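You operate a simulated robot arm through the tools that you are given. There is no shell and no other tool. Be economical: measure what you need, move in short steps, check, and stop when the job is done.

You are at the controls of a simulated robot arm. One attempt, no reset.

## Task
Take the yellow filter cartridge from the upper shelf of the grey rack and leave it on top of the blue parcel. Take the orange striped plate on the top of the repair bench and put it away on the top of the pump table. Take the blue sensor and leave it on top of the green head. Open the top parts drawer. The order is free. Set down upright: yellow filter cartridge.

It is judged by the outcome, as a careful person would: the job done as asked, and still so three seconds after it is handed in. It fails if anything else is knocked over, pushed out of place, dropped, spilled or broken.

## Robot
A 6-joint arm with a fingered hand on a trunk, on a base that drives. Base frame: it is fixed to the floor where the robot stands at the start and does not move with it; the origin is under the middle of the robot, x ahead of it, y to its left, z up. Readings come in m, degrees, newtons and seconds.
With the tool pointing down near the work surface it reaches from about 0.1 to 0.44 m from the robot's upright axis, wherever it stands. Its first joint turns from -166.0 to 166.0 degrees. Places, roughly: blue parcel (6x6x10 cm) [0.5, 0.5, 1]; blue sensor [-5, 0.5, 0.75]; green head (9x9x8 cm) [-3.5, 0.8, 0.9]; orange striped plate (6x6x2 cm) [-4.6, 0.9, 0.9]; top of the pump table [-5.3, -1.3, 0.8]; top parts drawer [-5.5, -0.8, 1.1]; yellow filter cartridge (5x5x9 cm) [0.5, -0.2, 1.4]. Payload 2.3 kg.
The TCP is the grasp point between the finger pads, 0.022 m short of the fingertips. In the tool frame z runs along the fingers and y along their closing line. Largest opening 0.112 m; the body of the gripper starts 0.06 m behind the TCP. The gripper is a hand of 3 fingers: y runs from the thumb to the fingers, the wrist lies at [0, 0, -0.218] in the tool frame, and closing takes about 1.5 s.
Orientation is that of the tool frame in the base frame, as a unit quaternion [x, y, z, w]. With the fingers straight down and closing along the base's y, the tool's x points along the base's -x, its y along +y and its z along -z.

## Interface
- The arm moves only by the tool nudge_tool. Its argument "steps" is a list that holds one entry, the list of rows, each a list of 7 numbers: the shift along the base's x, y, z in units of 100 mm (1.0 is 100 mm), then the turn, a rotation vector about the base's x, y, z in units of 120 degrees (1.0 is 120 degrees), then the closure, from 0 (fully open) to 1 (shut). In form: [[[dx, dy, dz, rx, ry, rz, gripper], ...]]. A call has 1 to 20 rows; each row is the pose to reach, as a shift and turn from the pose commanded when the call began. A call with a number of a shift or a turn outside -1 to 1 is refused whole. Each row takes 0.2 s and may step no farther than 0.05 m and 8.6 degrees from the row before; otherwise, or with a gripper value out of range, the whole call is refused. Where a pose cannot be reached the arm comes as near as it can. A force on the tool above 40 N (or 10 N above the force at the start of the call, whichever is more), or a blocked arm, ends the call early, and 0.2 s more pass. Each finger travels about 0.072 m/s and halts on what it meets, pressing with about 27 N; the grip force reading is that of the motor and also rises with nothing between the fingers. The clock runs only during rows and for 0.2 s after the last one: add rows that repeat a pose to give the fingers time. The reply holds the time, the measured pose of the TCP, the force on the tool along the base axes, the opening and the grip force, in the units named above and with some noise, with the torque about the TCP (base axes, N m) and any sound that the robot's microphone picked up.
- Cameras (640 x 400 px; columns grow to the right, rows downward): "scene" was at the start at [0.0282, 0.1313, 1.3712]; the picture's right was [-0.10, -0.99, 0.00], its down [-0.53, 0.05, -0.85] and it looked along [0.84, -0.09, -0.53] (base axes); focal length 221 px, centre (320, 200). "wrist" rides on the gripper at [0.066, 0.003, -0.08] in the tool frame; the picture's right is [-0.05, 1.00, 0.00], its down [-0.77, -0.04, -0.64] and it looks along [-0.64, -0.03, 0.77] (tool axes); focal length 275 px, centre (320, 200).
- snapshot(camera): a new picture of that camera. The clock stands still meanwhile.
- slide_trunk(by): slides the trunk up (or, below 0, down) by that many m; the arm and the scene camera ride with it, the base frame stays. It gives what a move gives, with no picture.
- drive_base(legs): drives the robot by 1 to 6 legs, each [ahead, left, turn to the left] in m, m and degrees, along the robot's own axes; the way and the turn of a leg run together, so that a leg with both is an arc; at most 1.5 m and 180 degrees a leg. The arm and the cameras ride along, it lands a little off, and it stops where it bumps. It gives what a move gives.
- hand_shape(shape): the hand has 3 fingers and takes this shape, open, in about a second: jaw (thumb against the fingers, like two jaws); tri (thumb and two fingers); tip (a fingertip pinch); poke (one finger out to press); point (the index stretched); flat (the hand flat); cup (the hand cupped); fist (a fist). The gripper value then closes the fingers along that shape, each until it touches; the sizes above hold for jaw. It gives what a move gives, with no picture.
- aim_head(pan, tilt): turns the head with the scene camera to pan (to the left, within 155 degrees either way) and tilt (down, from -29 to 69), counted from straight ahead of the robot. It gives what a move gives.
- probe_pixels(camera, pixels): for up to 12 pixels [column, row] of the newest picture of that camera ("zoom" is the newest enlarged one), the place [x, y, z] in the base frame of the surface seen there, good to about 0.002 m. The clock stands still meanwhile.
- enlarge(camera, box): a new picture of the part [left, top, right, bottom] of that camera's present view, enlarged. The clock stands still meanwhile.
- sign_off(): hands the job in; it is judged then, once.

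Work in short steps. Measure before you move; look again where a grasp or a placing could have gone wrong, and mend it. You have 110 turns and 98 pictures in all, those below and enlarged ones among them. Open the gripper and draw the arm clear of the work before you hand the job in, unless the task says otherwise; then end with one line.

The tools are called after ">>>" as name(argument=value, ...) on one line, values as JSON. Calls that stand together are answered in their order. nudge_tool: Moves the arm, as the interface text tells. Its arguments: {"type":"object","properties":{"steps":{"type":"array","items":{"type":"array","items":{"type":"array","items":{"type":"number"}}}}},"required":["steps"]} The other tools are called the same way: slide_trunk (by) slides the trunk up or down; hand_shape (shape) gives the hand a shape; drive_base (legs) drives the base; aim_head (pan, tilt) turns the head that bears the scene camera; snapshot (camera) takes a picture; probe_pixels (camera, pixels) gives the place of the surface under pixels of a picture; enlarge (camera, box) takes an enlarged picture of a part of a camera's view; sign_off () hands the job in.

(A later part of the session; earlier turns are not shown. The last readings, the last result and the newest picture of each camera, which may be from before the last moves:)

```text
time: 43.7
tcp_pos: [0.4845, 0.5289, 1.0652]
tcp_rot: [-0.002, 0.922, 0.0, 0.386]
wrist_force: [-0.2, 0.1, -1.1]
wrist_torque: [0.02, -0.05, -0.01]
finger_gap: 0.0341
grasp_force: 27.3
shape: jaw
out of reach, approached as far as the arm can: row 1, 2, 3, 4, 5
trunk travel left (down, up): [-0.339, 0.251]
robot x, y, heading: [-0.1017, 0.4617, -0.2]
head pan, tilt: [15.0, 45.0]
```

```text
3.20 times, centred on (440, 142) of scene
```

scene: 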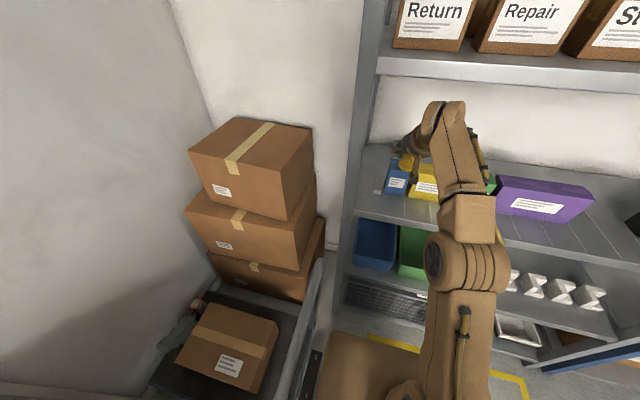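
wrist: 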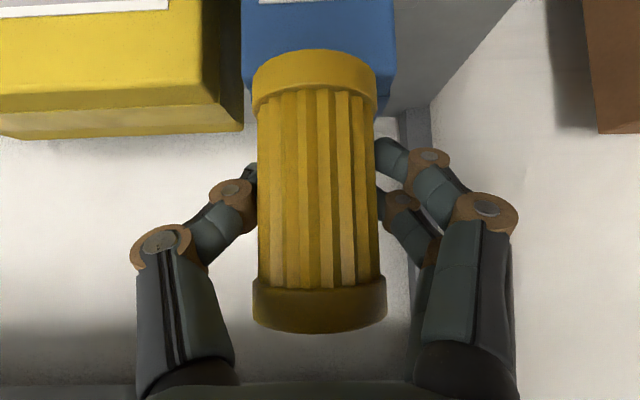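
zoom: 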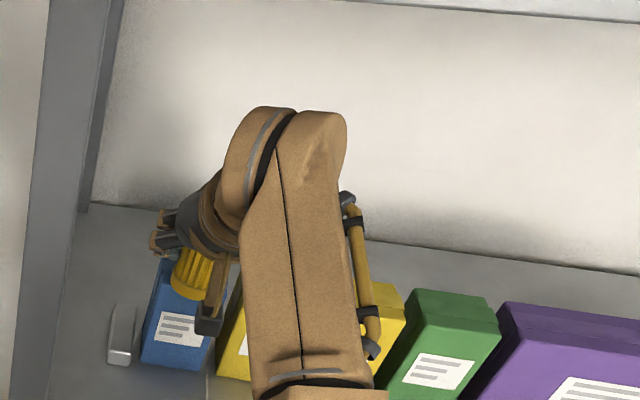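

Reach limit again and it dipped to 1.065. Raise and pull back, drive the base forward 0.08.

>>> nudge_tool(steps=[[[-0.2, 0, 0.25, 0, 0, 0, 0.85], [-0.6, 0, 0.4, 0, 0, 0, 0.85], [-0.9, 0, 0.4, 0, 0, 0, 0.85]]])

>>> drive_base(legs=[[0.08, 0, 0]])

```text
time: 44.5
tcp_pos: [0.396, 0.5282, 1.1079]
tcp_rot: [-0.001, 0.922, 0.001, 0.388]
wrist_force: [0.1, -0.7, -0.7]
wrist_torque: [-0.01, -0.04, 0.01]
finger_gap: 0.034
grasp_force: 27.0
shape: jaw
trunk travel left (down, up): [-0.339, 0.251]
robot x, y, heading: [-0.1026, 0.46, 0.0]
head pan, tilt: [15.0, 45.0]
```

```text
time: 45.5
tcp_pos: [0.4789, 0.5294, 1.1063]
tcp_rot: [-0.002, 0.922, -0.001, 0.387]
wrist_force: [0.6, -0.2, -0.4]
wrist_torque: [-0.04, -0.03, 0.01]
finger_gap: 0.034
grasp_force: 27.0
shape: jaw
trunk travel left (down, up): [-0.339, 0.251]
robot x, y, heading: [-0.0221, 0.4586, 0.1]
head pan, tilt: [15.0, 45.0]
```

Now TCP (0.479,0.529,1.106). Move to (0.506,0.531) and lower to about z 1.07.

>>> nudge_tool(steps=[[[0.15, 0.02, 0, 0, 0, 0, 0.85], [0.27, 0.02, 0, 0, 0, 0, 0.85], [0.27, 0.02, -0.2, 0, 0, 0, 0.85], [0.27, 0.02, -0.36, 0, 0, 0, 0.85], [0.27, 0.02, -0.36, 0, 0, 0, 0.85]]])

>>> snapshot(camera="wrist")

>>> enlarge(camera="scene", box=[340, 80, 500, 180])

```text
time: 46.7
tcp_pos: [0.5025, 0.5313, 1.0702]
tcp_rot: [-0.003, 0.922, 0.002, 0.387]
wrist_force: [0.4, 0.0, -1.4]
wrist_torque: [0.01, 0.0, -0.01]
finger_gap: 0.034
grasp_force: 26.7
shape: jaw
trunk travel left (down, up): [-0.339, 0.251]
robot x, y, heading: [-0.0179, 0.4624, 0.2]
head pan, tilt: [15.0, 45.0]
```

```text
64 pictures are left
```

wrist: 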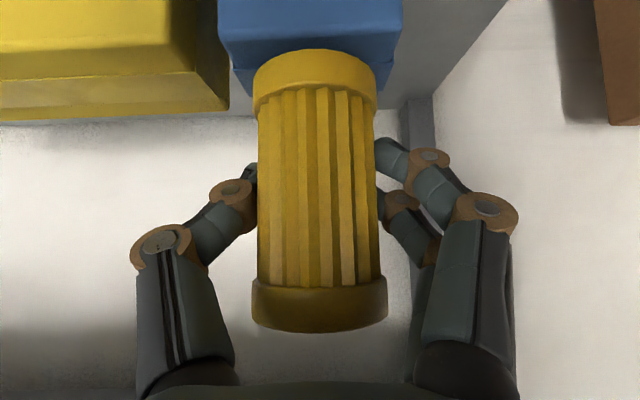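

```text
4.00 times, centred on (420, 130) of scene
```

zoom: 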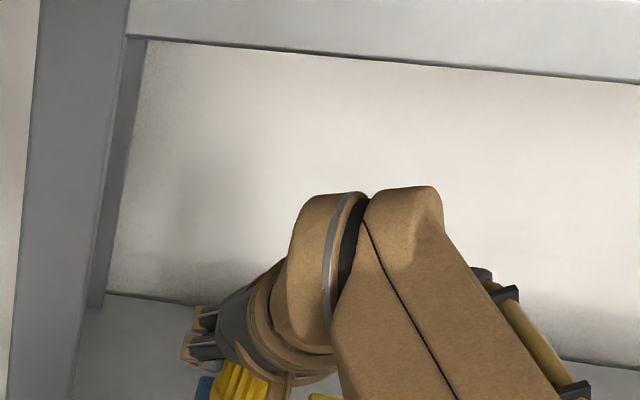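

Cartridge column 314 vs parcel edges 219–402. Probe to confirm heights and centring.

>>> probe_pixels(camera="wrist", pixels=[[225, 45], [398, 45], [315, 54], [315, 75], [315, 315], [240, 85], [388, 80], [310, 35], [256, 75], [375, 75]])

```text
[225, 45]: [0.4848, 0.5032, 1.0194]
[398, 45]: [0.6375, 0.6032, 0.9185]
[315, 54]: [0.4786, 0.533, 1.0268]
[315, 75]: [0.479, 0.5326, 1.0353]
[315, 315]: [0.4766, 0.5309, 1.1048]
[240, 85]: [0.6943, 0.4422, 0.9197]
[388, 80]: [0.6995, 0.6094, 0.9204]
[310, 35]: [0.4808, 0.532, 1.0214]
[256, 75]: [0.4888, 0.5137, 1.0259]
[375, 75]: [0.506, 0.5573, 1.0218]
```

Bottom is ~5 mm above the parcel. Shift +5 mm in x, lower 5 mm and open slowly.

>>> nudge_tool(steps=[[[0.05, 0, -0.02, 0, 0, 0, 0.85], [0.05, 0, -0.05, 0, 0, 0, 0.85], [0.05, 0, -0.06, 0, 0, 0, 0.85], [0.05, 0, -0.06, 0, 0, 0, 0.7], [0.05, 0, -0.06, 0, 0, 0, 0.6], [0.05, 0, -0.06, 0, 0, 0, 0.5], [0.05, 0, -0.06, 0, 0, 0, 0.45], [0.05, 0, -0.06, 0, 0, 0, 0.45]]])

>>> snapshot(camera="wrist")

```text
time: 48.5
tcp_pos: [0.5091, 0.5314, 1.065]
tcp_rot: [-0.002, 0.922, 0.0, 0.387]
wrist_force: [0.0, -0.9, 0.2]
wrist_torque: [-0.01, -0.01, -0.02]
finger_gap: 0.061
grasp_force: 0.0
shape: jaw
trunk travel left (down, up): [-0.339, 0.251]
robot x, y, heading: [-0.0241, 0.4574, 0.1]
head pan, tilt: [15.0, 45.0]
```

```text
62 pictures are left
```

wrist: 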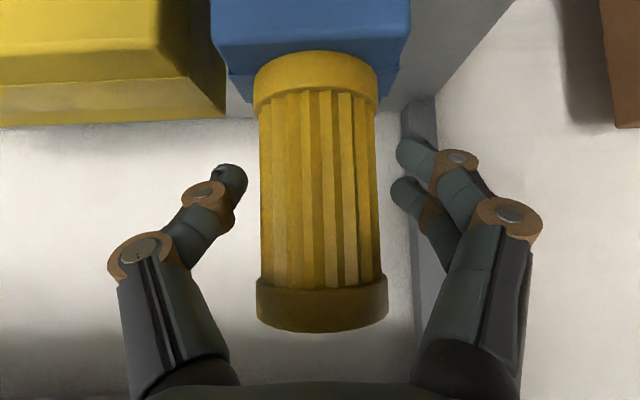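

It stands on the parcel. Retract back along -x.

>>> nudge_tool(steps=[[[-0.15, 0, 0.05, 0, 0, 0, 0.4], [-0.35, 0, 0.15, 0, 0, 0, 0.4], [-0.6, 0, 0.25, 0, 0, 0, 0.4], [-1, 0, 0.3, 0, 0, 0, 0.3]]])

>>> drive_base(legs=[[-0.3, 0, 0], [0, -0.3, 0]])

>>> snapshot(camera="scene")

```text
time: 49.5
tcp_pos: [0.4075, 0.5306, 1.0942]
tcp_rot: [-0.002, 0.922, 0.0, 0.387]
wrist_force: [-0.5, -0.8, -0.1]
wrist_torque: [-0.02, 0.01, 0.0]
finger_gap: 0.0783
grasp_force: 0.0
shape: jaw
trunk travel left (down, up): [-0.339, 0.251]
robot x, y, heading: [-0.0247, 0.4638, 0.1]
head pan, tilt: [15.0, 45.0]
```

```text
time: 53.2
tcp_pos: [0.1081, 0.2357, 1.0935]
tcp_rot: [-0.005, 0.922, 0.003, 0.387]
wrist_force: [0.0, 0.1, 0.3]
wrist_torque: [0.0, 0.01, 0.03]
finger_gap: 0.0783
grasp_force: 0.0
shape: jaw
trunk travel left (down, up): [-0.339, 0.251]
robot x, y, heading: [-0.3184, 0.166, 0.9]
head pan, tilt: [15.0, 45.0]
```

```text
61 pictures are left
```

scene: 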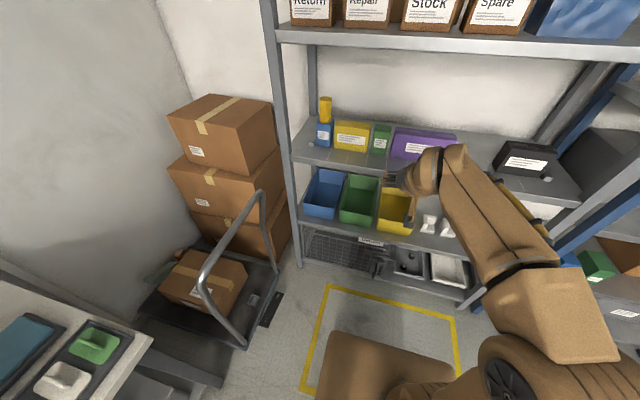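

Cartridge stands on the parcel. Now look backwards along -x to plan the drive.

>>> drive_base(legs=[[-0.3, 0, 0], [0, 0, -178]])

>>> aim_head(pan=0, tilt=20)

>>> snapshot(camera="scene")

```text
time: 62.4
tcp_pos: [-1.0465, 0.0528, 1.0941]
tcp_rot: [0.921, 0.043, -0.387, 0.017]
wrist_force: [-0.1, 0.3, 0.8]
wrist_torque: [0.02, 0.01, -0.03]
finger_gap: 0.0782
grasp_force: 0.2
shape: jaw
trunk travel left (down, up): [-0.339, 0.251]
robot x, y, heading: [-0.6228, 0.1611, -174.9]
head pan, tilt: [15.0, 45.0]
```

```text
time: 63.3
tcp_pos: [-1.0472, 0.0522, 1.0936]
tcp_rot: [0.921, 0.042, -0.386, 0.017]
wrist_force: [-0.4, -0.2, 0.2]
wrist_torque: [-0.01, -0.01, 0.0]
finger_gap: 0.0782
grasp_force: 0.0
shape: jaw
trunk travel left (down, up): [-0.339, 0.251]
robot x, y, heading: [-0.6238, 0.1573, -174.8]
head pan, tilt: [0.0, 20.0]
```

```text
60 pictures are left
```

scene: 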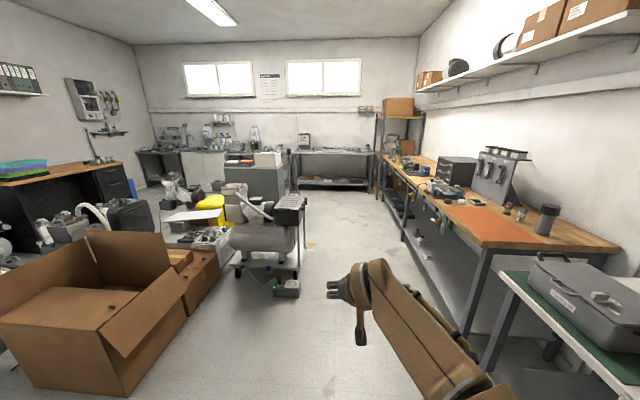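

The corridor runs between the bench at right and the compressor in the middle. Probe distances.

>>> probe_pixels(camera="scene", pixels=[[287, 290], [300, 205], [470, 220], [400, 165], [405, 240], [470, 335], [335, 185], [295, 230], [440, 190], [540, 220], [380, 200], [250, 180]])

>>> enlarge(camera="scene", box=[370, 110, 610, 260])

>>> enlarge(camera="scene", box=[160, 110, 400, 260])

```text
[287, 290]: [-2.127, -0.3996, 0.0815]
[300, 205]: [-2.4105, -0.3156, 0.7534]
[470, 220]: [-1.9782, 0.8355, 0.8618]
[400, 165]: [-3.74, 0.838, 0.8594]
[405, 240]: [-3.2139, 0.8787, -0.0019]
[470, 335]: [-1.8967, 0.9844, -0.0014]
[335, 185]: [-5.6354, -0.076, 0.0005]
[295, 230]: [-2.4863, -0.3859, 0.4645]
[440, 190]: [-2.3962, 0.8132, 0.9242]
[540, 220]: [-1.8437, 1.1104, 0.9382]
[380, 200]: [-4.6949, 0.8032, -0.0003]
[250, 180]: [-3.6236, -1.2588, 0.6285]
```

```text
2.67 times, centred on (490, 185) of scene
```

zoom: 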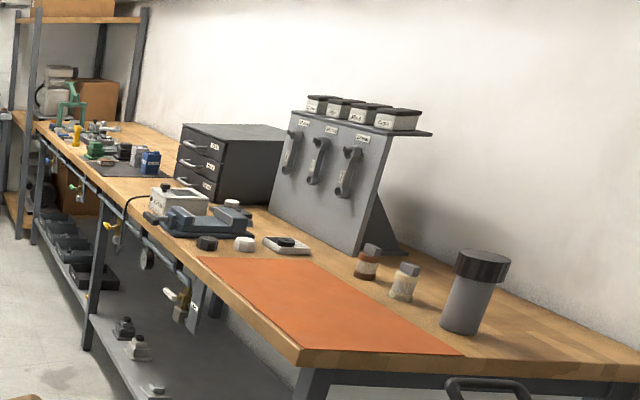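

```text
2.67 times, centred on (280, 185) of scene
```

zoom: 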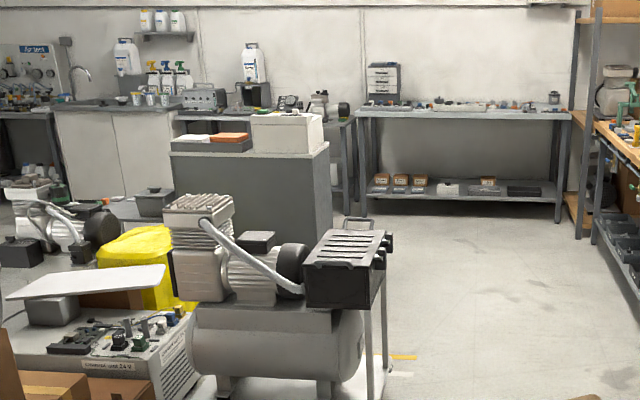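

Corridor between y≈-0.3 and 0.8 is clear. Straighten heading and drive to x≈-2.9, y≈0.25.

>>> drive_base(legs=[[0, 0, -5.2], [1.2, -0.05, 0], [1.1, -0.03, 0]])

>>> aim_head(pan=-35, tilt=25)

>>> snapshot(camera="scene")

```text
time: 75.1
tcp_pos: [-3.3513, 0.1965, 1.0927]
tcp_rot: [0.922, -0.006, -0.387, -0.003]
wrist_force: [0.3, 0.0, 0.3]
wrist_torque: [-0.01, 0.0, -0.01]
finger_gap: 0.0783
grasp_force: 0.0
shape: jaw
trunk travel left (down, up): [-0.339, 0.251]
robot x, y, heading: [-2.9196, 0.2564, 179.5]
head pan, tilt: [0.0, 20.0]
```

```text
time: 76.1
tcp_pos: [-3.3513, 0.1979, 1.0939]
tcp_rot: [0.922, -0.005, -0.387, -0.003]
wrist_force: [0.1, -0.5, -0.1]
wrist_torque: [0.0, -0.01, 0.02]
finger_gap: 0.0782
grasp_force: 0.0
shape: jaw
trunk travel left (down, up): [-0.339, 0.251]
robot x, y, heading: [-2.9201, 0.2555, 179.2]
head pan, tilt: [-35.0, 25.0]
```

```text
57 pictures are left
```

scene: 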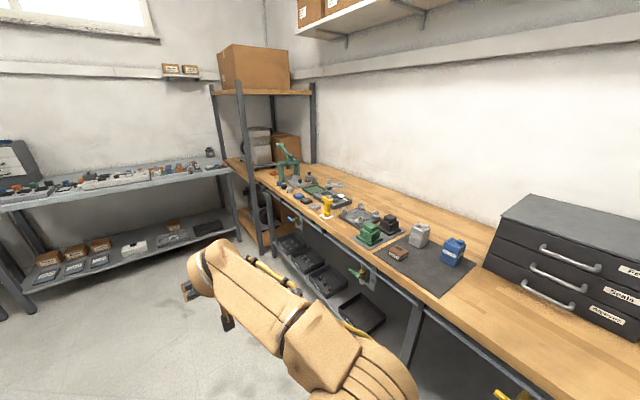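

>>> enlarge(camera="scene", box=[260, 130, 480, 267])

>>> enlarge(camera="scene", box=[0, 130, 240, 280])

```text
2.91 times, centred on (370, 198) of scene
```

zoom: 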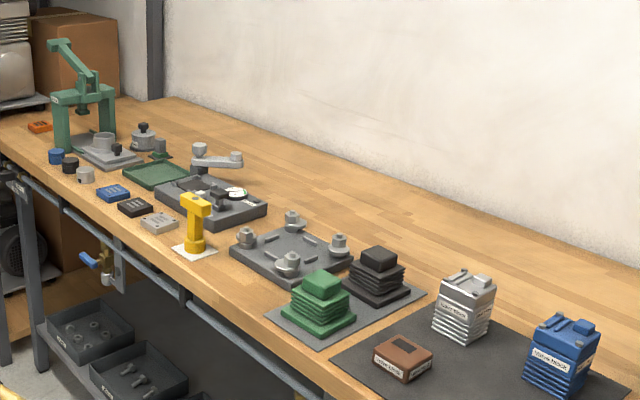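

```text
2.67 times, centred on (120, 205) of scene
```

zoom: 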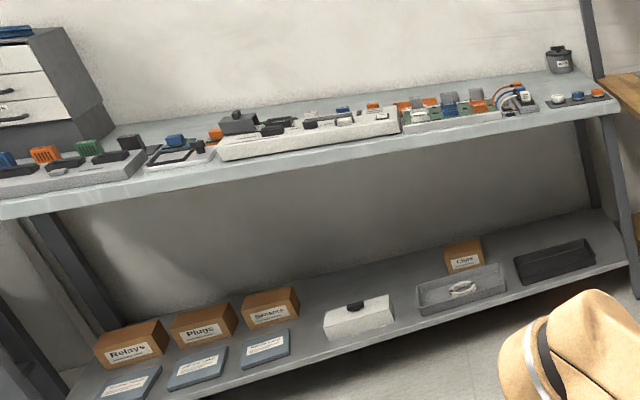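

Probe candidates: green head, orange item near the press, blue item on the far bench, via scene pixels.

>>> probe_pixels(camera="zoom", pixels=[[578, 96], [597, 93], [558, 99], [215, 135], [175, 140], [620, 110], [400, 160], [520, 100]])

>>> probe_pixels(camera="scene", pixels=[[369, 228], [369, 238], [273, 174], [298, 197], [355, 215], [300, 165], [380, 245], [390, 222], [330, 210]])

```text
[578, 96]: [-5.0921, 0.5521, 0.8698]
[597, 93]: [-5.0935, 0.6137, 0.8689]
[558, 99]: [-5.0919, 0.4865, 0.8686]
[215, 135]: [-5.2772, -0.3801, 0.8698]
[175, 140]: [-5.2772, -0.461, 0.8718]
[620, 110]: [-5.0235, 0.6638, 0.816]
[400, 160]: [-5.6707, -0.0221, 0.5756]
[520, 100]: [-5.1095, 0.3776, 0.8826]
```

```text
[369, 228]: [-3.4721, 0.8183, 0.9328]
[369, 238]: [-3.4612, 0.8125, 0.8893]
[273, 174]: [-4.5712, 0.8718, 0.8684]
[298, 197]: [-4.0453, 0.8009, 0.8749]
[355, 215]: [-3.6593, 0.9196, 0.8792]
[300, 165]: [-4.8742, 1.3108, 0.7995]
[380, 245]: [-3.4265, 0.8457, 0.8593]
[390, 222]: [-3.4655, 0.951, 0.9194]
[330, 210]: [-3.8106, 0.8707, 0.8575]
```

Green head at (-3.48,0.83), orange plate at (-4.57,0.87), blue sensor likely on the far bench near (-5.09,0.55). Drive closer to the far bench and look.

>>> drive_base(legs=[[1.45, 0, 0]])

>>> aim_head(pan=-25, tilt=45)

>>> snapshot(camera="scene")

```text
time: 83.3
tcp_pos: [-4.789, 0.1935, 1.0931]
tcp_rot: [0.923, 0.003, -0.386, 0.001]
wrist_force: [0.1, 0.0, 0.3]
wrist_torque: [0.02, 0.0, -0.02]
finger_gap: 0.0782
grasp_force: 0.1
shape: jaw
trunk travel left (down, up): [-0.339, 0.251]
robot x, y, heading: [-4.3577, 0.2661, -179.6]
head pan, tilt: [-35.0, 25.0]
```

```text
time: 84.1
tcp_pos: [-4.7893, 0.1931, 1.0934]
tcp_rot: [0.922, 0.003, -0.387, 0.0]
wrist_force: [-0.6, 0.3, 0.1]
wrist_torque: [-0.03, 0.0, 0.0]
finger_gap: 0.078
grasp_force: 0.0
shape: jaw
trunk travel left (down, up): [-0.339, 0.251]
robot x, y, heading: [-4.3621, 0.2628, -179.7]
head pan, tilt: [-25.0, 45.0]
```

```text
54 pictures are left
```

scene: 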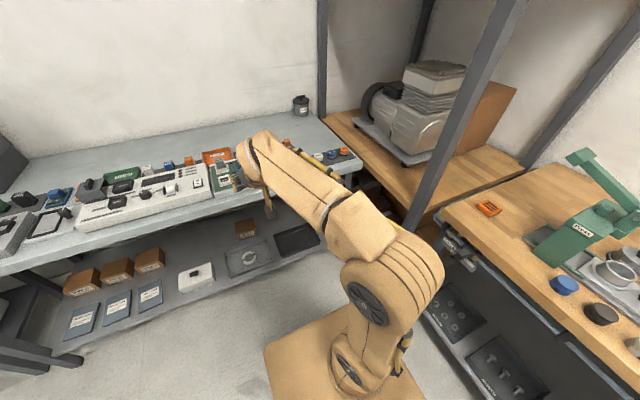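

>>> enlarge(camera="scene", box=[280, 120, 380, 182])

>>> probe_pixels(camera="zoom", pixels=[[240, 235], [335, 220], [410, 195], [325, 195], [335, 240], [450, 240], [220, 180], [320, 270]])

>>> enlarge(camera="scene", box=[440, 180, 540, 242])

>>> probe_pixels(camera="zoom", pixels=[[300, 140], [330, 190], [240, 190], [370, 205], [290, 180], [300, 235], [245, 160], [365, 190]])

```text
6.40 times, centred on (330, 151) of scene
```

zoom: 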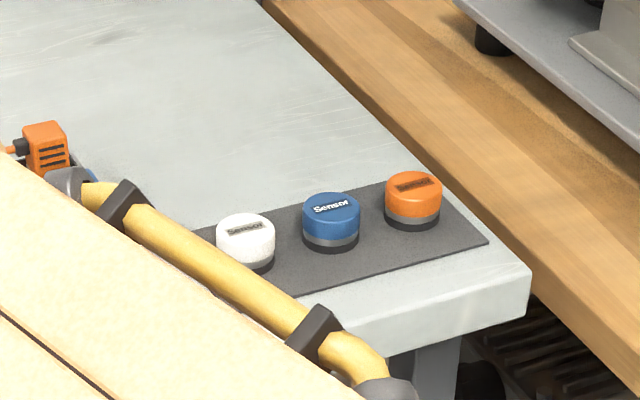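

```text
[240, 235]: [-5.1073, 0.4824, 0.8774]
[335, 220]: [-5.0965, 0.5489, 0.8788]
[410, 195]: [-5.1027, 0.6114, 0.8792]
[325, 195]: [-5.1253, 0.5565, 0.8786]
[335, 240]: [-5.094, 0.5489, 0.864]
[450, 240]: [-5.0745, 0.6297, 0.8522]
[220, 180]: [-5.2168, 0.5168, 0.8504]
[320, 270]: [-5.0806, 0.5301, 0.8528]
```

```text
6.40 times, centred on (490, 211) of scene
```

zoom: 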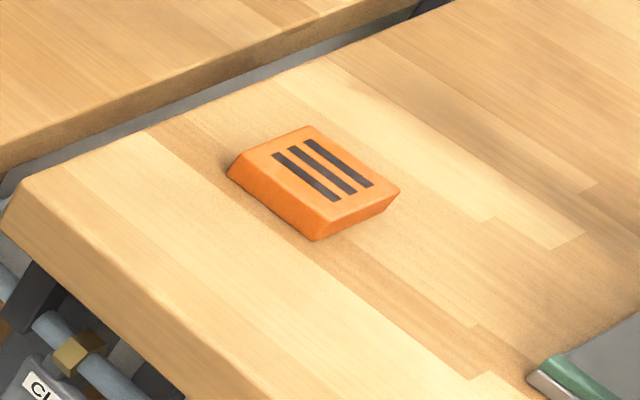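

```text
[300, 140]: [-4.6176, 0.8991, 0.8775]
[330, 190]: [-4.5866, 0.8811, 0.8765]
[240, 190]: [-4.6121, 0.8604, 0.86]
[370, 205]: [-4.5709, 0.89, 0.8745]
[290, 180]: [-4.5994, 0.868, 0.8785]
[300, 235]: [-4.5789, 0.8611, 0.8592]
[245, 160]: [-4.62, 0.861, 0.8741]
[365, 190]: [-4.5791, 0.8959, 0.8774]
```

Blue sensor: centre ≈(-5.113,0.552), z 0.852–0.879, neighbours 6.5 cm to either side along y, so I'll grip along x from above. First lower the trunk and point the hand down, then roll 90°.

>>> slide_trunk(by=-0.06)

>>> nudge_tool(steps=[[[0.26, 0, -0.1, 0, -0.0632, 0, 0], [0.52, 0, -0.2, 0, -0.1263, 0, 0], [0.78, 0, -0.3, 0, -0.1895, 0, 0], [1.0, 0, -0.4, 0, -0.2527, 0, 0], [1.0, 0, -0.4, 0, -0.3158, 0, 0], [1.0, 0, -0.4, 0, -0.379, 0, 0]]])

>>> nudge_tool(steps=[[[0, 0, 0, 0, 0, 0.068, 0], [0, 0, 0, 0, 0, 0.136, 0], [0, 0, 0, 0, 0, 0.204, 0], [0, 0, 0, 0, 0, 0.272, 0], [0, 0, 0, 0, 0, 0.34, 0], [0, 0, 0, 0, 0, 0.408, 0], [0, 0, 0, 0, 0, 0.476, 0], [0, 0, 0, 0, 0, 0.544, 0], [0, 0, 0, 0, 0, 0.612, 0], [0, 0, 0, 0, 0, 0.68, 0], [0, 0, 0, 0, 0, 0.75, 0], [0, 0, 0, 0, 0, 0.75, 0]]])

```text
time: 85.1
tcp_pos: [-4.7887, 0.1943, 1.0346]
tcp_rot: [0.922, 0.003, -0.387, 0.001]
wrist_force: [-1.3, -0.7, -0.8]
wrist_torque: [-0.02, -0.03, 0.01]
finger_gap: 0.0782
grasp_force: 0.2
shape: jaw
trunk travel left (down, up): [-0.279, 0.311]
robot x, y, heading: [-4.3571, 0.2663, -179.6]
head pan, tilt: [-25.0, 45.0]
```

```text
time: 86.5
tcp_pos: [-4.6889, 0.1942, 0.9945]
tcp_rot: [1.0, 0.003, 0.001, 0.002]
wrist_force: [0.8, 0.2, 0.4]
wrist_torque: [0.03, -0.03, 0.03]
finger_gap: 0.1117
grasp_force: 0.0
shape: jaw
trunk travel left (down, up): [-0.279, 0.311]
robot x, y, heading: [-4.3572, 0.2644, -180.0]
head pan, tilt: [-25.0, 45.0]
```

```text
time: 89.1
tcp_pos: [-4.6277, 0.1171, 0.9172]
tcp_rot: [0.705, 0.709, 0.001, -0.001]
wrist_force: [0.5, -0.7, -0.2]
wrist_torque: [0.01, 0.03, 0.0]
finger_gap: 0.1119
grasp_force: 0.2
shape: jaw
out of reach, approached as far as the arm can: row 7, 8, 9, 10, 11, 12
trunk travel left (down, up): [-0.279, 0.311]
robot x, y, heading: [-4.3598, 0.2668, -179.7]
head pan, tilt: [-25.0, 45.0]
```

The roll in that direction hits a joint limit (arm shifted). Roll the other way: back by 180° in total, over two calls.

>>> nudge_tool(steps=[[[0, 0.1, 0, 0, 0, -0.068, 0], [0, 0.2, 0.1, 0, 0, -0.136, 0], [0, 0.3, 0.2, 0, 0, -0.204, 0], [0, 0.4, 0.3, 0, 0, -0.272, 0], [0, 0.5, 0.4, 0, 0, -0.34, 0], [0, 0.6, 0.5, 0, 0, -0.408, 0], [0, 0.7, 0.6, 0, 0, -0.476, 0], [0, 0.77, 0.7, 0, 0, -0.544, 0], [0, 0.77, 0.77, 0, 0, -0.612, 0], [0, 0.77, 0.77, 0, 0, -0.68, 0], [0, 0.77, 0.77, 0, 0, -0.75, 0]]])

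>>> nudge_tool(steps=[[[0, 0, 0, 0, 0, -0.068, 0], [0, 0, 0, 0, 0, -0.136, 0], [0, 0, 0, 0, 0, -0.204, 0], [0, 0, 0, 0, 0, -0.272, 0], [0, 0, 0, 0, 0, -0.34, 0], [0, 0, 0, 0, 0, -0.408, 0], [0, 0, 0, 0, 0, -0.476, 0], [0, 0, 0, 0, 0, -0.544, 0], [0, 0, 0, 0, 0, -0.612, 0], [0, 0, 0, 0, 0, -0.68, 0], [0, 0, 0, 0, 0, -0.75, 0], [0, 0, 0, 0, 0, -0.75, 0]]])

```text
time: 91.5
tcp_pos: [-4.624, 0.1948, 0.9926]
tcp_rot: [1.0, 0.0, 0.0, 0.003]
wrist_force: [-0.1, -0.3, 0.8]
wrist_torque: [0.02, 0.01, 0.01]
finger_gap: 0.1118
grasp_force: 0.0
shape: jaw
trunk travel left (down, up): [-0.279, 0.311]
robot x, y, heading: [-4.3587, 0.2613, -179.5]
head pan, tilt: [-25.0, 45.0]
```

```text
time: 94.1
tcp_pos: [-4.6269, 0.1945, 0.9915]
tcp_rot: [0.708, -0.706, -0.002, 0.002]
wrist_force: [-0.2, -0.5, 0.4]
wrist_torque: [0.0, -0.01, 0.02]
finger_gap: 0.1122
grasp_force: 0.0
shape: jaw
trunk travel left (down, up): [-0.279, 0.311]
robot x, y, heading: [-4.3606, 0.2627, -179.5]
head pan, tilt: [-25.0, 45.0]
```

Roll done. Raise slightly isn't needed (tips at 0.97, items < 0.9). Drive ahead 0.36 and right 0.18, then view.

>>> drive_base(legs=[[0, -0.18, 0], [0.36, 0, 0]])

>>> snapshot(camera="wrist")

```text
time: 97.5
tcp_pos: [-4.9855, 0.3686, 0.9908]
tcp_rot: [0.712, -0.702, -0.001, 0.001]
wrist_force: [-0.2, -0.3, -0.2]
wrist_torque: [0.01, -0.02, -0.01]
finger_gap: 0.1119
grasp_force: 0.2
shape: jaw
trunk travel left (down, up): [-0.279, 0.311]
robot x, y, heading: [-4.72, 0.441, -179.0]
head pan, tilt: [-25.0, 45.0]
```

```text
51 pictures are left
```

wrist: 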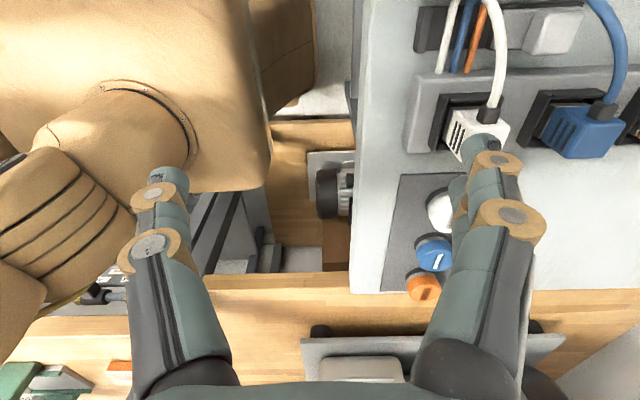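

Move the hand over the sensor in two calls at z≈0.96.

>>> nudge_tool(steps=[[[-0.2, 0.3, -0.05, 0, 0, 0, 0], [-0.4, 0.6, -0.1, 0, 0, 0, 0], [-0.6, 0.9, -0.2, 0, 0, 0, 0], [-0.7, 1.0, -0.3, 0, 0, 0, 0]]])

>>> nudge_tool(steps=[[[-0.2, 0.3, 0, 0, 0, 0, 0], [-0.4, 0.6, 0, 0, 0, 0, 0], [-0.575, 0.83, 0, 0, 0, 0, 0], [-0.575, 0.83, 0, 0, 0, 0, 0]]])

>>> snapshot(camera="wrist")

```text
time: 98.5
tcp_pos: [-5.0555, 0.4692, 0.9597]
tcp_rot: [0.712, -0.702, -0.002, 0.003]
wrist_force: [0.2, 0.3, -0.4]
wrist_torque: [0.02, -0.01, -0.01]
finger_gap: 0.112
grasp_force: 0.1
shape: jaw
trunk travel left (down, up): [-0.279, 0.311]
robot x, y, heading: [-4.719, 0.4395, -179.2]
head pan, tilt: [-25.0, 45.0]
```

```text
time: 99.5
tcp_pos: [-5.1108, 0.5521, 0.9603]
tcp_rot: [0.712, -0.703, -0.001, 0.001]
wrist_force: [-0.2, -0.2, -0.2]
wrist_torque: [-0.01, 0.0, 0.02]
finger_gap: 0.1119
grasp_force: 0.0
shape: jaw
trunk travel left (down, up): [-0.279, 0.311]
robot x, y, heading: [-4.7168, 0.4378, -179.3]
head pan, tilt: [-25.0, 45.0]
```

```text
50 pictures are left
```

wrist: 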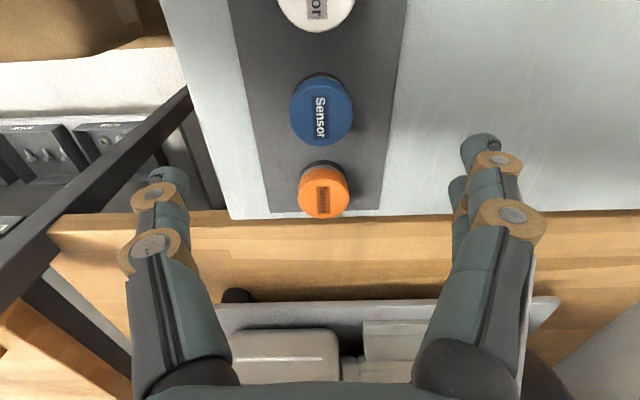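

Probe the sensor's outline in the wrist view.

>>> probe_pixels(camera="wrist", pixels=[[321, 105], [292, 105], [349, 105], [321, 82], [321, 135], [325, 190], [300, 190], [322, 165], [270, 140], [316, 28], [100, 170], [300, 120]])

```text
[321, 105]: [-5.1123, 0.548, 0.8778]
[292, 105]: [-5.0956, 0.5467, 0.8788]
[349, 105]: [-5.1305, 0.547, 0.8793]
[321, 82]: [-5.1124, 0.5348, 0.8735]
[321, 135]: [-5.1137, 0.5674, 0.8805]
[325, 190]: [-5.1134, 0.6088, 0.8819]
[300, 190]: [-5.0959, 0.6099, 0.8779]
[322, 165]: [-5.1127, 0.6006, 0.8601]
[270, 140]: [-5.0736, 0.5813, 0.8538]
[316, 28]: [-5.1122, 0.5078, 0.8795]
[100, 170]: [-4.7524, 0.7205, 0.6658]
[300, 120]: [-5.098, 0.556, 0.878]
```

Centre (-5.113,0.552), Ø≈0.037. Descend to z≈0.880 with a partly closed hand and check.

>>> nudge_tool(steps=[[[-0.02, 0, -0.2, 0, 0, 0, 0.3], [-0.02, 0, -0.4, 0, 0, 0, 0.3], [-0.02, 0, -0.6, 0, 0, 0, 0.3], [-0.02, 0, -0.75, 0, 0, 0, 0.3], [-0.02, 0, -0.8, 0, 0, 0, 0.3]]])

>>> snapshot(camera="wrist")

```text
time: 100.8
tcp_pos: [-5.1155, 0.5528, 0.8808]
tcp_rot: [0.712, -0.702, -0.003, 0.002]
wrist_force: [-0.6, -0.3, 0.9]
wrist_torque: [0.01, 0.0, 0.01]
finger_gap: 0.0789
grasp_force: 0.1
shape: jaw
trunk travel left (down, up): [-0.279, 0.311]
robot x, y, heading: [-4.7183, 0.4404, -179.2]
head pan, tilt: [-25.0, 45.0]
```

```text
49 pictures are left
```

wrist: 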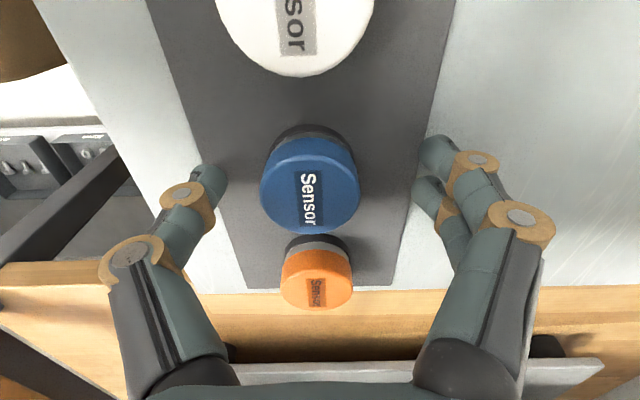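

Well aligned (sensor at col 310, fingertips 225/415). Close and lift.

>>> nudge_tool(steps=[[[0.02, 0, 0, 0, 0, 0, 0.45], [0.02, 0, 0, 0, 0, 0, 0.55], [0.02, 0, 0, 0, 0, 0, 0.65], [0.02, 0, 0, 0, 0, 0, 0.8], [0.02, 0, 0, 0, 0, 0, 0.85], [0.02, 0, 0, 0, 0, 0, 0.85], [0.02, 0, 0, 0, 0, 0, 0.85]]])

>>> nudge_tool(steps=[[[0, 0, 0.15, 0, 0, 0, 0.9], [0, 0, 0.4, 0, 0, 0, 0.9], [0, 0, 0.8, 0, 0, 0, 0.9], [0, 0, 0.98, 0, 0, 0, 0.9]]])

>>> snapshot(camera="wrist")

```text
time: 102.3
tcp_pos: [-5.1128, 0.5531, 0.8821]
tcp_rot: [0.711, -0.703, -0.002, 0.001]
wrist_force: [0.1, 0.2, -0.3]
wrist_torque: [0.03, -0.03, -0.03]
finger_gap: 0.0307
grasp_force: 27.1
shape: jaw
trunk travel left (down, up): [-0.279, 0.311]
robot x, y, heading: [-4.7175, 0.4399, -179.1]
head pan, tilt: [-25.0, 45.0]
```

```text
time: 103.3
tcp_pos: [-5.1118, 0.5531, 0.979]
tcp_rot: [0.713, -0.702, -0.004, 0.002]
wrist_force: [-1.2, -0.6, -0.6]
wrist_torque: [-0.03, 0.0, -0.01]
finger_gap: 0.0303
grasp_force: 27.0
shape: jaw
trunk travel left (down, up): [-0.279, 0.311]
robot x, y, heading: [-4.7223, 0.4378, -179.0]
head pan, tilt: [-25.0, 45.0]
```

```text
48 pictures are left
```

wrist: 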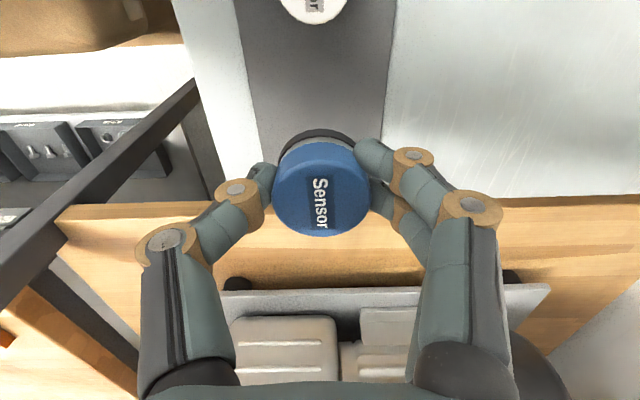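

Sensor is held. Raise the trunk, drive back to x≈-3.6 and turn to face the bench (+y).

>>> slide_trunk(by=0.08)

>>> drive_base(legs=[[-1.12, 0, 0], [0, 0, -89]])

>>> aim_head(pan=-15, tilt=50)

>>> snapshot(camera="scene")

>>> snapshot(camera="wrist")

```text
time: 104.5
tcp_pos: [-5.1108, 0.553, 1.0586]
tcp_rot: [0.712, -0.702, -0.003, 0.003]
wrist_force: [-0.2, 0.9, -0.8]
wrist_torque: [0.01, -0.02, -0.02]
finger_gap: 0.0304
grasp_force: 26.8
shape: jaw
trunk travel left (down, up): [-0.359, 0.231]
robot x, y, heading: [-4.7208, 0.4398, -179.2]
head pan, tilt: [-25.0, 45.0]
```

```text
time: 114.0
tcp_pos: [-3.5122, 0.8565, 1.0593]
tcp_rot: [-0.02, 1.0, 0.004, 0.0]
wrist_force: [-0.1, -0.5, -0.2]
wrist_torque: [0.02, 0.0, -0.03]
finger_gap: 0.0303
grasp_force: 26.7
shape: jaw
trunk travel left (down, up): [-0.359, 0.231]
robot x, y, heading: [-3.6142, 0.4596, 92.3]
head pan, tilt: [-25.0, 45.0]
```

```text
time: 114.7
tcp_pos: [-3.512, 0.8569, 1.0586]
tcp_rot: [-0.02, 1.0, 0.003, 0.0]
wrist_force: [-0.4, -0.1, -0.6]
wrist_torque: [0.03, -0.03, -0.03]
finger_gap: 0.0302
grasp_force: 26.9
shape: jaw
trunk travel left (down, up): [-0.359, 0.231]
robot x, y, heading: [-3.6143, 0.4631, 92.2]
head pan, tilt: [-15.0, 50.0]
```

```text
47 pictures are left
```

scene: 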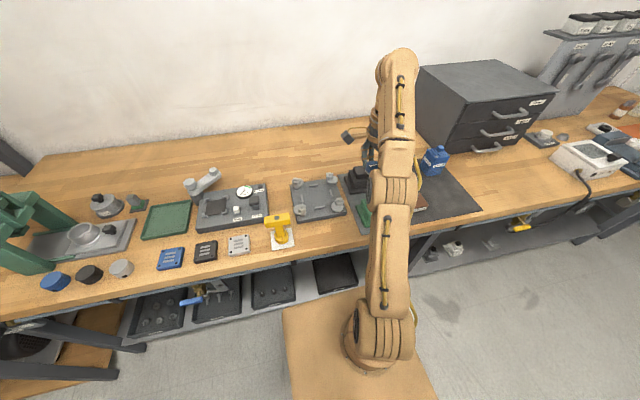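

```text
46 pictures are left
```

wrist: 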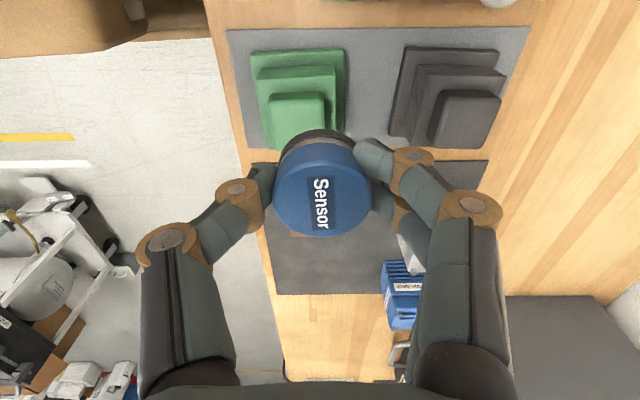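

Green head is at (298,100) in the wrist view. Probe its top face.

>>> probe_pixels(camera="wrist", pixels=[[272, 97], [320, 96], [295, 110], [275, 125], [322, 125], [256, 70], [335, 75], [345, 55], [253, 58], [268, 145], [470, 110], [320, 150]])

```text
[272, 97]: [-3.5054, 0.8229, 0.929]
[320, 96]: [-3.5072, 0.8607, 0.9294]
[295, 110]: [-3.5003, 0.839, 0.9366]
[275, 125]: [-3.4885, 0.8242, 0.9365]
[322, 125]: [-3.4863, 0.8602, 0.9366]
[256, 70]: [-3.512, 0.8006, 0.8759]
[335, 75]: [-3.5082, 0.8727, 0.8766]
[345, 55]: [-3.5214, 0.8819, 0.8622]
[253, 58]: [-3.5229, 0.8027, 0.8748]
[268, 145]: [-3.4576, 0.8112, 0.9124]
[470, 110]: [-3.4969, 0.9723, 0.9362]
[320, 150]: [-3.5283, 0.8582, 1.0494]
```

Sensor hides the far side of the head's top. Shift the hand +x 6 cm for a full look.

>>> nudge_tool(steps=[[[0.3, 0, 0, 0, 0, 0, 0.9], [0.7, -0.1, 0, 0, 0, 0, 0.9], [0.7, -0.1, 0, 0, 0, 0, 0.9]]])

>>> enlarge(camera="wrist", box=[200, 0, 440, 150])

```text
time: 115.5
tcp_pos: [-3.4569, 0.8429, 1.0507]
tcp_rot: [-0.02, 1.0, 0.005, 0.0]
wrist_force: [0.5, -0.3, -0.7]
wrist_torque: [0.01, 0.0, 0.02]
finger_gap: 0.0302
grasp_force: 27.3
shape: jaw
out of reach, approached as far as the arm can: row 1, 2, 3
trunk travel left (down, up): [-0.359, 0.231]
robot x, y, heading: [-3.6169, 0.4628, 92.4]
head pan, tilt: [-15.0, 50.0]
```

```text
2.67 times, centred on (320, 75) of wrist
```

zoom: 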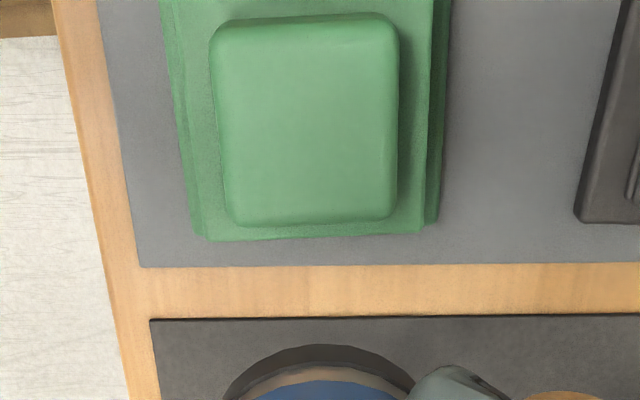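

>>> probe_pixels(camera="zoom", pixels=[[220, 45], [385, 40], [235, 210], [385, 210], [310, 30], [310, 212], [222, 120], [393, 120], [310, 120]])

```text
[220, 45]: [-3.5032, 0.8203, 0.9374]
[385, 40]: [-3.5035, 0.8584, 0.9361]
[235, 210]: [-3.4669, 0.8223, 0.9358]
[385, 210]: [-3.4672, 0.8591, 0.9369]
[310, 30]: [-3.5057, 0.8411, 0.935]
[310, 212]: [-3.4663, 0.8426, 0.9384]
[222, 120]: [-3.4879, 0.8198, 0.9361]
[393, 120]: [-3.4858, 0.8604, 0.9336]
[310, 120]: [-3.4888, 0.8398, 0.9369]
```

Head top centre (-3.4855,0.840,0.9366). Align xy, then lower the trunk by 6 cm.

>>> nudge_tool(steps=[[[-0.15, -0.02, 0, 0, 0, 0, 0.9], [-0.285, -0.03, 0, 0, 0, 0, 0.9], [-0.285, -0.03, 0, 0, 0, 0, 0.9]]])

>>> slide_trunk(by=-0.06)

>>> snapshot(camera="wrist")

```text
time: 116.3
tcp_pos: [-3.486, 0.8391, 1.053]
tcp_rot: [-0.019, 1.0, 0.003, 0.001]
wrist_force: [0.3, 0.5, 0.3]
wrist_torque: [0.0, 0.0, -0.01]
finger_gap: 0.0301
grasp_force: 26.5
shape: jaw
trunk travel left (down, up): [-0.359, 0.231]
robot x, y, heading: [-3.6151, 0.4626, 92.5]
head pan, tilt: [-15.0, 50.0]
```

```text
time: 117.3
tcp_pos: [-3.4853, 0.8391, 0.9913]
tcp_rot: [-0.019, 1.0, 0.004, 0.0]
wrist_force: [0.1, 0.0, 0.0]
wrist_torque: [-0.01, 0.02, -0.04]
finger_gap: 0.0301
grasp_force: 27.1
shape: jaw
trunk travel left (down, up): [-0.299, 0.291]
robot x, y, heading: [-3.6141, 0.4649, 92.2]
head pan, tilt: [-15.0, 50.0]
```

```text
44 pictures are left
```

wrist: 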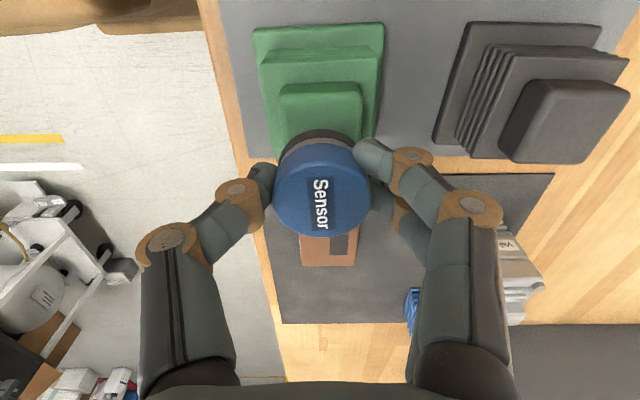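

Probe the held sensor for its centre and tilt before lowering.

>>> probe_pixels(camera="wrist", pixels=[[322, 155], [322, 225], [280, 190], [366, 190], [322, 190], [322, 133], [300, 170], [340, 215]])

```text
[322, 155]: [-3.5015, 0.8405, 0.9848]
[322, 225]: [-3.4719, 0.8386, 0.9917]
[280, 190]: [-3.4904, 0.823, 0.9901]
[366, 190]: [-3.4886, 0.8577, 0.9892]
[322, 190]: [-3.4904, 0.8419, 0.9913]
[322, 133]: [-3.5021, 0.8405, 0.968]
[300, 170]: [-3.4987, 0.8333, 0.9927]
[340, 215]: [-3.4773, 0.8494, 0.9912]
```

Level; sensor bottom at ~0.964. Lower 26 mm onto the head and release.

>>> nudge_tool(steps=[[[0.01, 0, -0.12, 0, 0, 0, 0.9], [0.01, 0, -0.22, 0, 0, 0, 0.9], [0.01, 0, -0.255, 0, 0, 0, 0.9], [0.01, 0, -0.255, 0, 0, 0, 0.75], [0.01, 0, -0.255, 0, 0, 0, 0.6], [0.01, 0, -0.255, 0, 0, 0, 0.5], [0.01, 0, -0.255, 0, 0, 0, 0.5]]])

>>> snapshot(camera="wrist")

```text
time: 118.9
tcp_pos: [-3.4848, 0.8381, 0.9668]
tcp_rot: [-0.019, 1.0, 0.003, 0.0]
wrist_force: [-0.6, 0.0, 0.5]
wrist_torque: [0.03, 0.01, 0.0]
finger_gap: 0.0554
grasp_force: 0.1
shape: jaw
trunk travel left (down, up): [-0.299, 0.291]
robot x, y, heading: [-3.6174, 0.463, 92.4]
head pan, tilt: [-15.0, 50.0]
```

```text
43 pictures are left
```

wrist: 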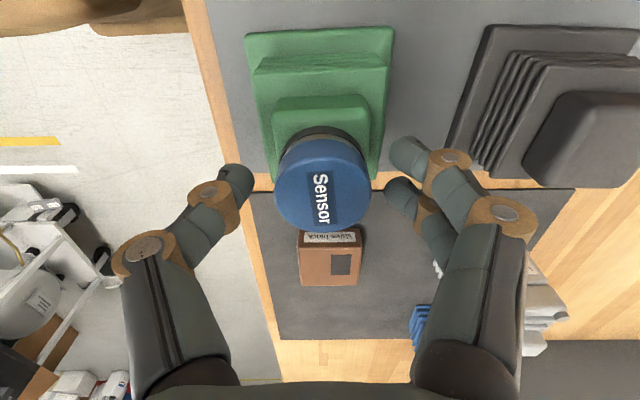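

Released and resting. Raise straight up.

>>> nudge_tool(steps=[[[0, 0, 0, 0, 0, 0, 0.4], [0, 0, 0.15, 0, 0, 0, 0.35], [0, 0, 0.4, 0, 0, 0, 0.3]]])

>>> slide_trunk(by=0.06)

>>> snapshot(camera="wrist")

```text
time: 119.7
tcp_pos: [-3.4845, 0.8401, 1.0055]
tcp_rot: [-0.019, 1.0, 0.003, 0.001]
wrist_force: [-0.6, -0.3, -0.5]
wrist_torque: [-0.01, 0.04, -0.02]
finger_gap: 0.0782
grasp_force: 0.1
shape: jaw
trunk travel left (down, up): [-0.299, 0.291]
robot x, y, heading: [-3.6173, 0.4638, 92.5]
head pan, tilt: [-15.0, 50.0]
```

```text
time: 120.7
tcp_pos: [-3.4853, 0.8381, 1.0661]
tcp_rot: [-0.02, 1.0, 0.004, 0.001]
wrist_force: [-0.1, 0.3, 0.5]
wrist_torque: [-0.01, -0.01, 0.01]
finger_gap: 0.078
grasp_force: 0.0
shape: jaw
trunk travel left (down, up): [-0.359, 0.231]
robot x, y, heading: [-3.6167, 0.4607, 92.3]
head pan, tilt: [-15.0, 50.0]
```

```text
42 pictures are left
```

wrist: 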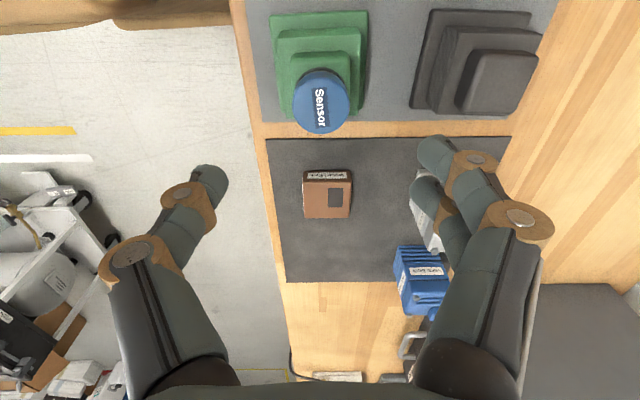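

Sensor sits well on the green head. Next the orange plate near (-4.60,0.89): back up, straighten heading, drive left (toward -x) 1.0.

>>> drive_base(legs=[[-0.22, 0, -2.3], [0, 1.0, 0]])

>>> aim_head(pan=10, tilt=45)

>>> snapshot(camera="scene")

```text
time: 127.3
tcp_pos: [-4.5004, 0.6044, 1.0666]
tcp_rot: [-0.006, 1.0, 0.004, 0.001]
wrist_force: [0.2, 0.0, -0.1]
wrist_torque: [-0.01, 0.0, -0.04]
finger_gap: 0.0782
grasp_force: 0.0
shape: jaw
trunk travel left (down, up): [-0.359, 0.231]
robot x, y, heading: [-4.6395, 0.2303, 90.9]
head pan, tilt: [-15.0, 50.0]
```

```text
time: 128.2
tcp_pos: [-4.4999, 0.6044, 1.0673]
tcp_rot: [-0.007, 1.0, 0.004, 0.0]
wrist_force: [0.4, 0.5, 0.3]
wrist_torque: [0.01, 0.04, 0.03]
finger_gap: 0.078
grasp_force: 0.0
shape: jaw
trunk travel left (down, up): [-0.359, 0.231]
robot x, y, heading: [-4.6397, 0.2332, 91.0]
head pan, tilt: [10.0, 45.0]
```

```text
41 pictures are left
```

scene: 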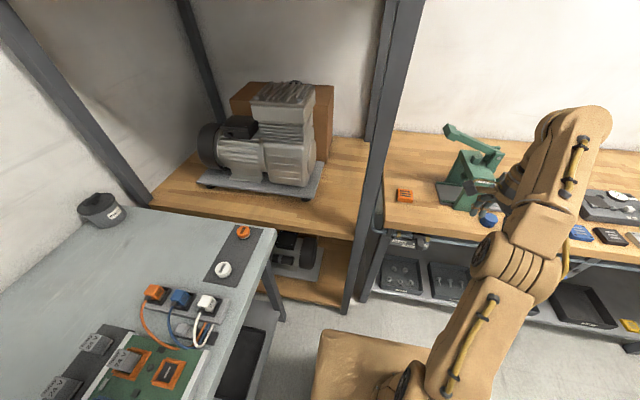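

Measure the post near column 385, the plate (405,195) and the press.

>>> enlarge(camera="scene", box=[360, 150, 480, 225])

>>> probe_pixels(camera="zoom", pixels=[[200, 215], [290, 215], [290, 250], [200, 250], [245, 270], [245, 230], [90, 200], [60, 200], [430, 240], [470, 190], [195, 280], [282, 280]])

```text
5.33 times, centred on (420, 188) of scene
```

zoom: 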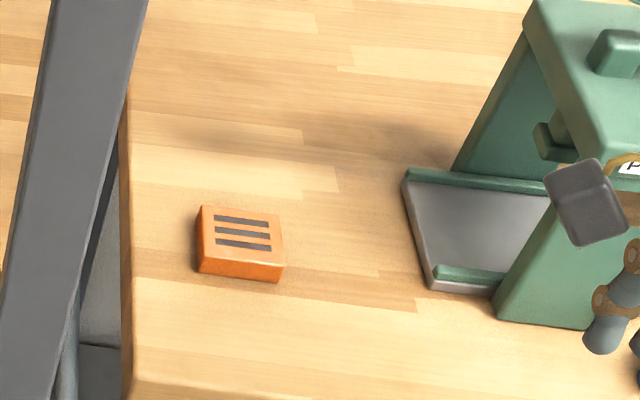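

```text
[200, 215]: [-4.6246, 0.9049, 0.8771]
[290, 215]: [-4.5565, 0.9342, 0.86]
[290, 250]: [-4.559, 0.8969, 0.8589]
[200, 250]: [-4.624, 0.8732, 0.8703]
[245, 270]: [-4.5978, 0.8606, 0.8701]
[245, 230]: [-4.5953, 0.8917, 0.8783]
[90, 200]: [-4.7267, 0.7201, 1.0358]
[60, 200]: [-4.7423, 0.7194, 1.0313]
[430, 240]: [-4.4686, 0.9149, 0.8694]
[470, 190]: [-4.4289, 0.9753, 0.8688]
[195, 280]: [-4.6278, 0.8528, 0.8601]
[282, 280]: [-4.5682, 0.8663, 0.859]
```

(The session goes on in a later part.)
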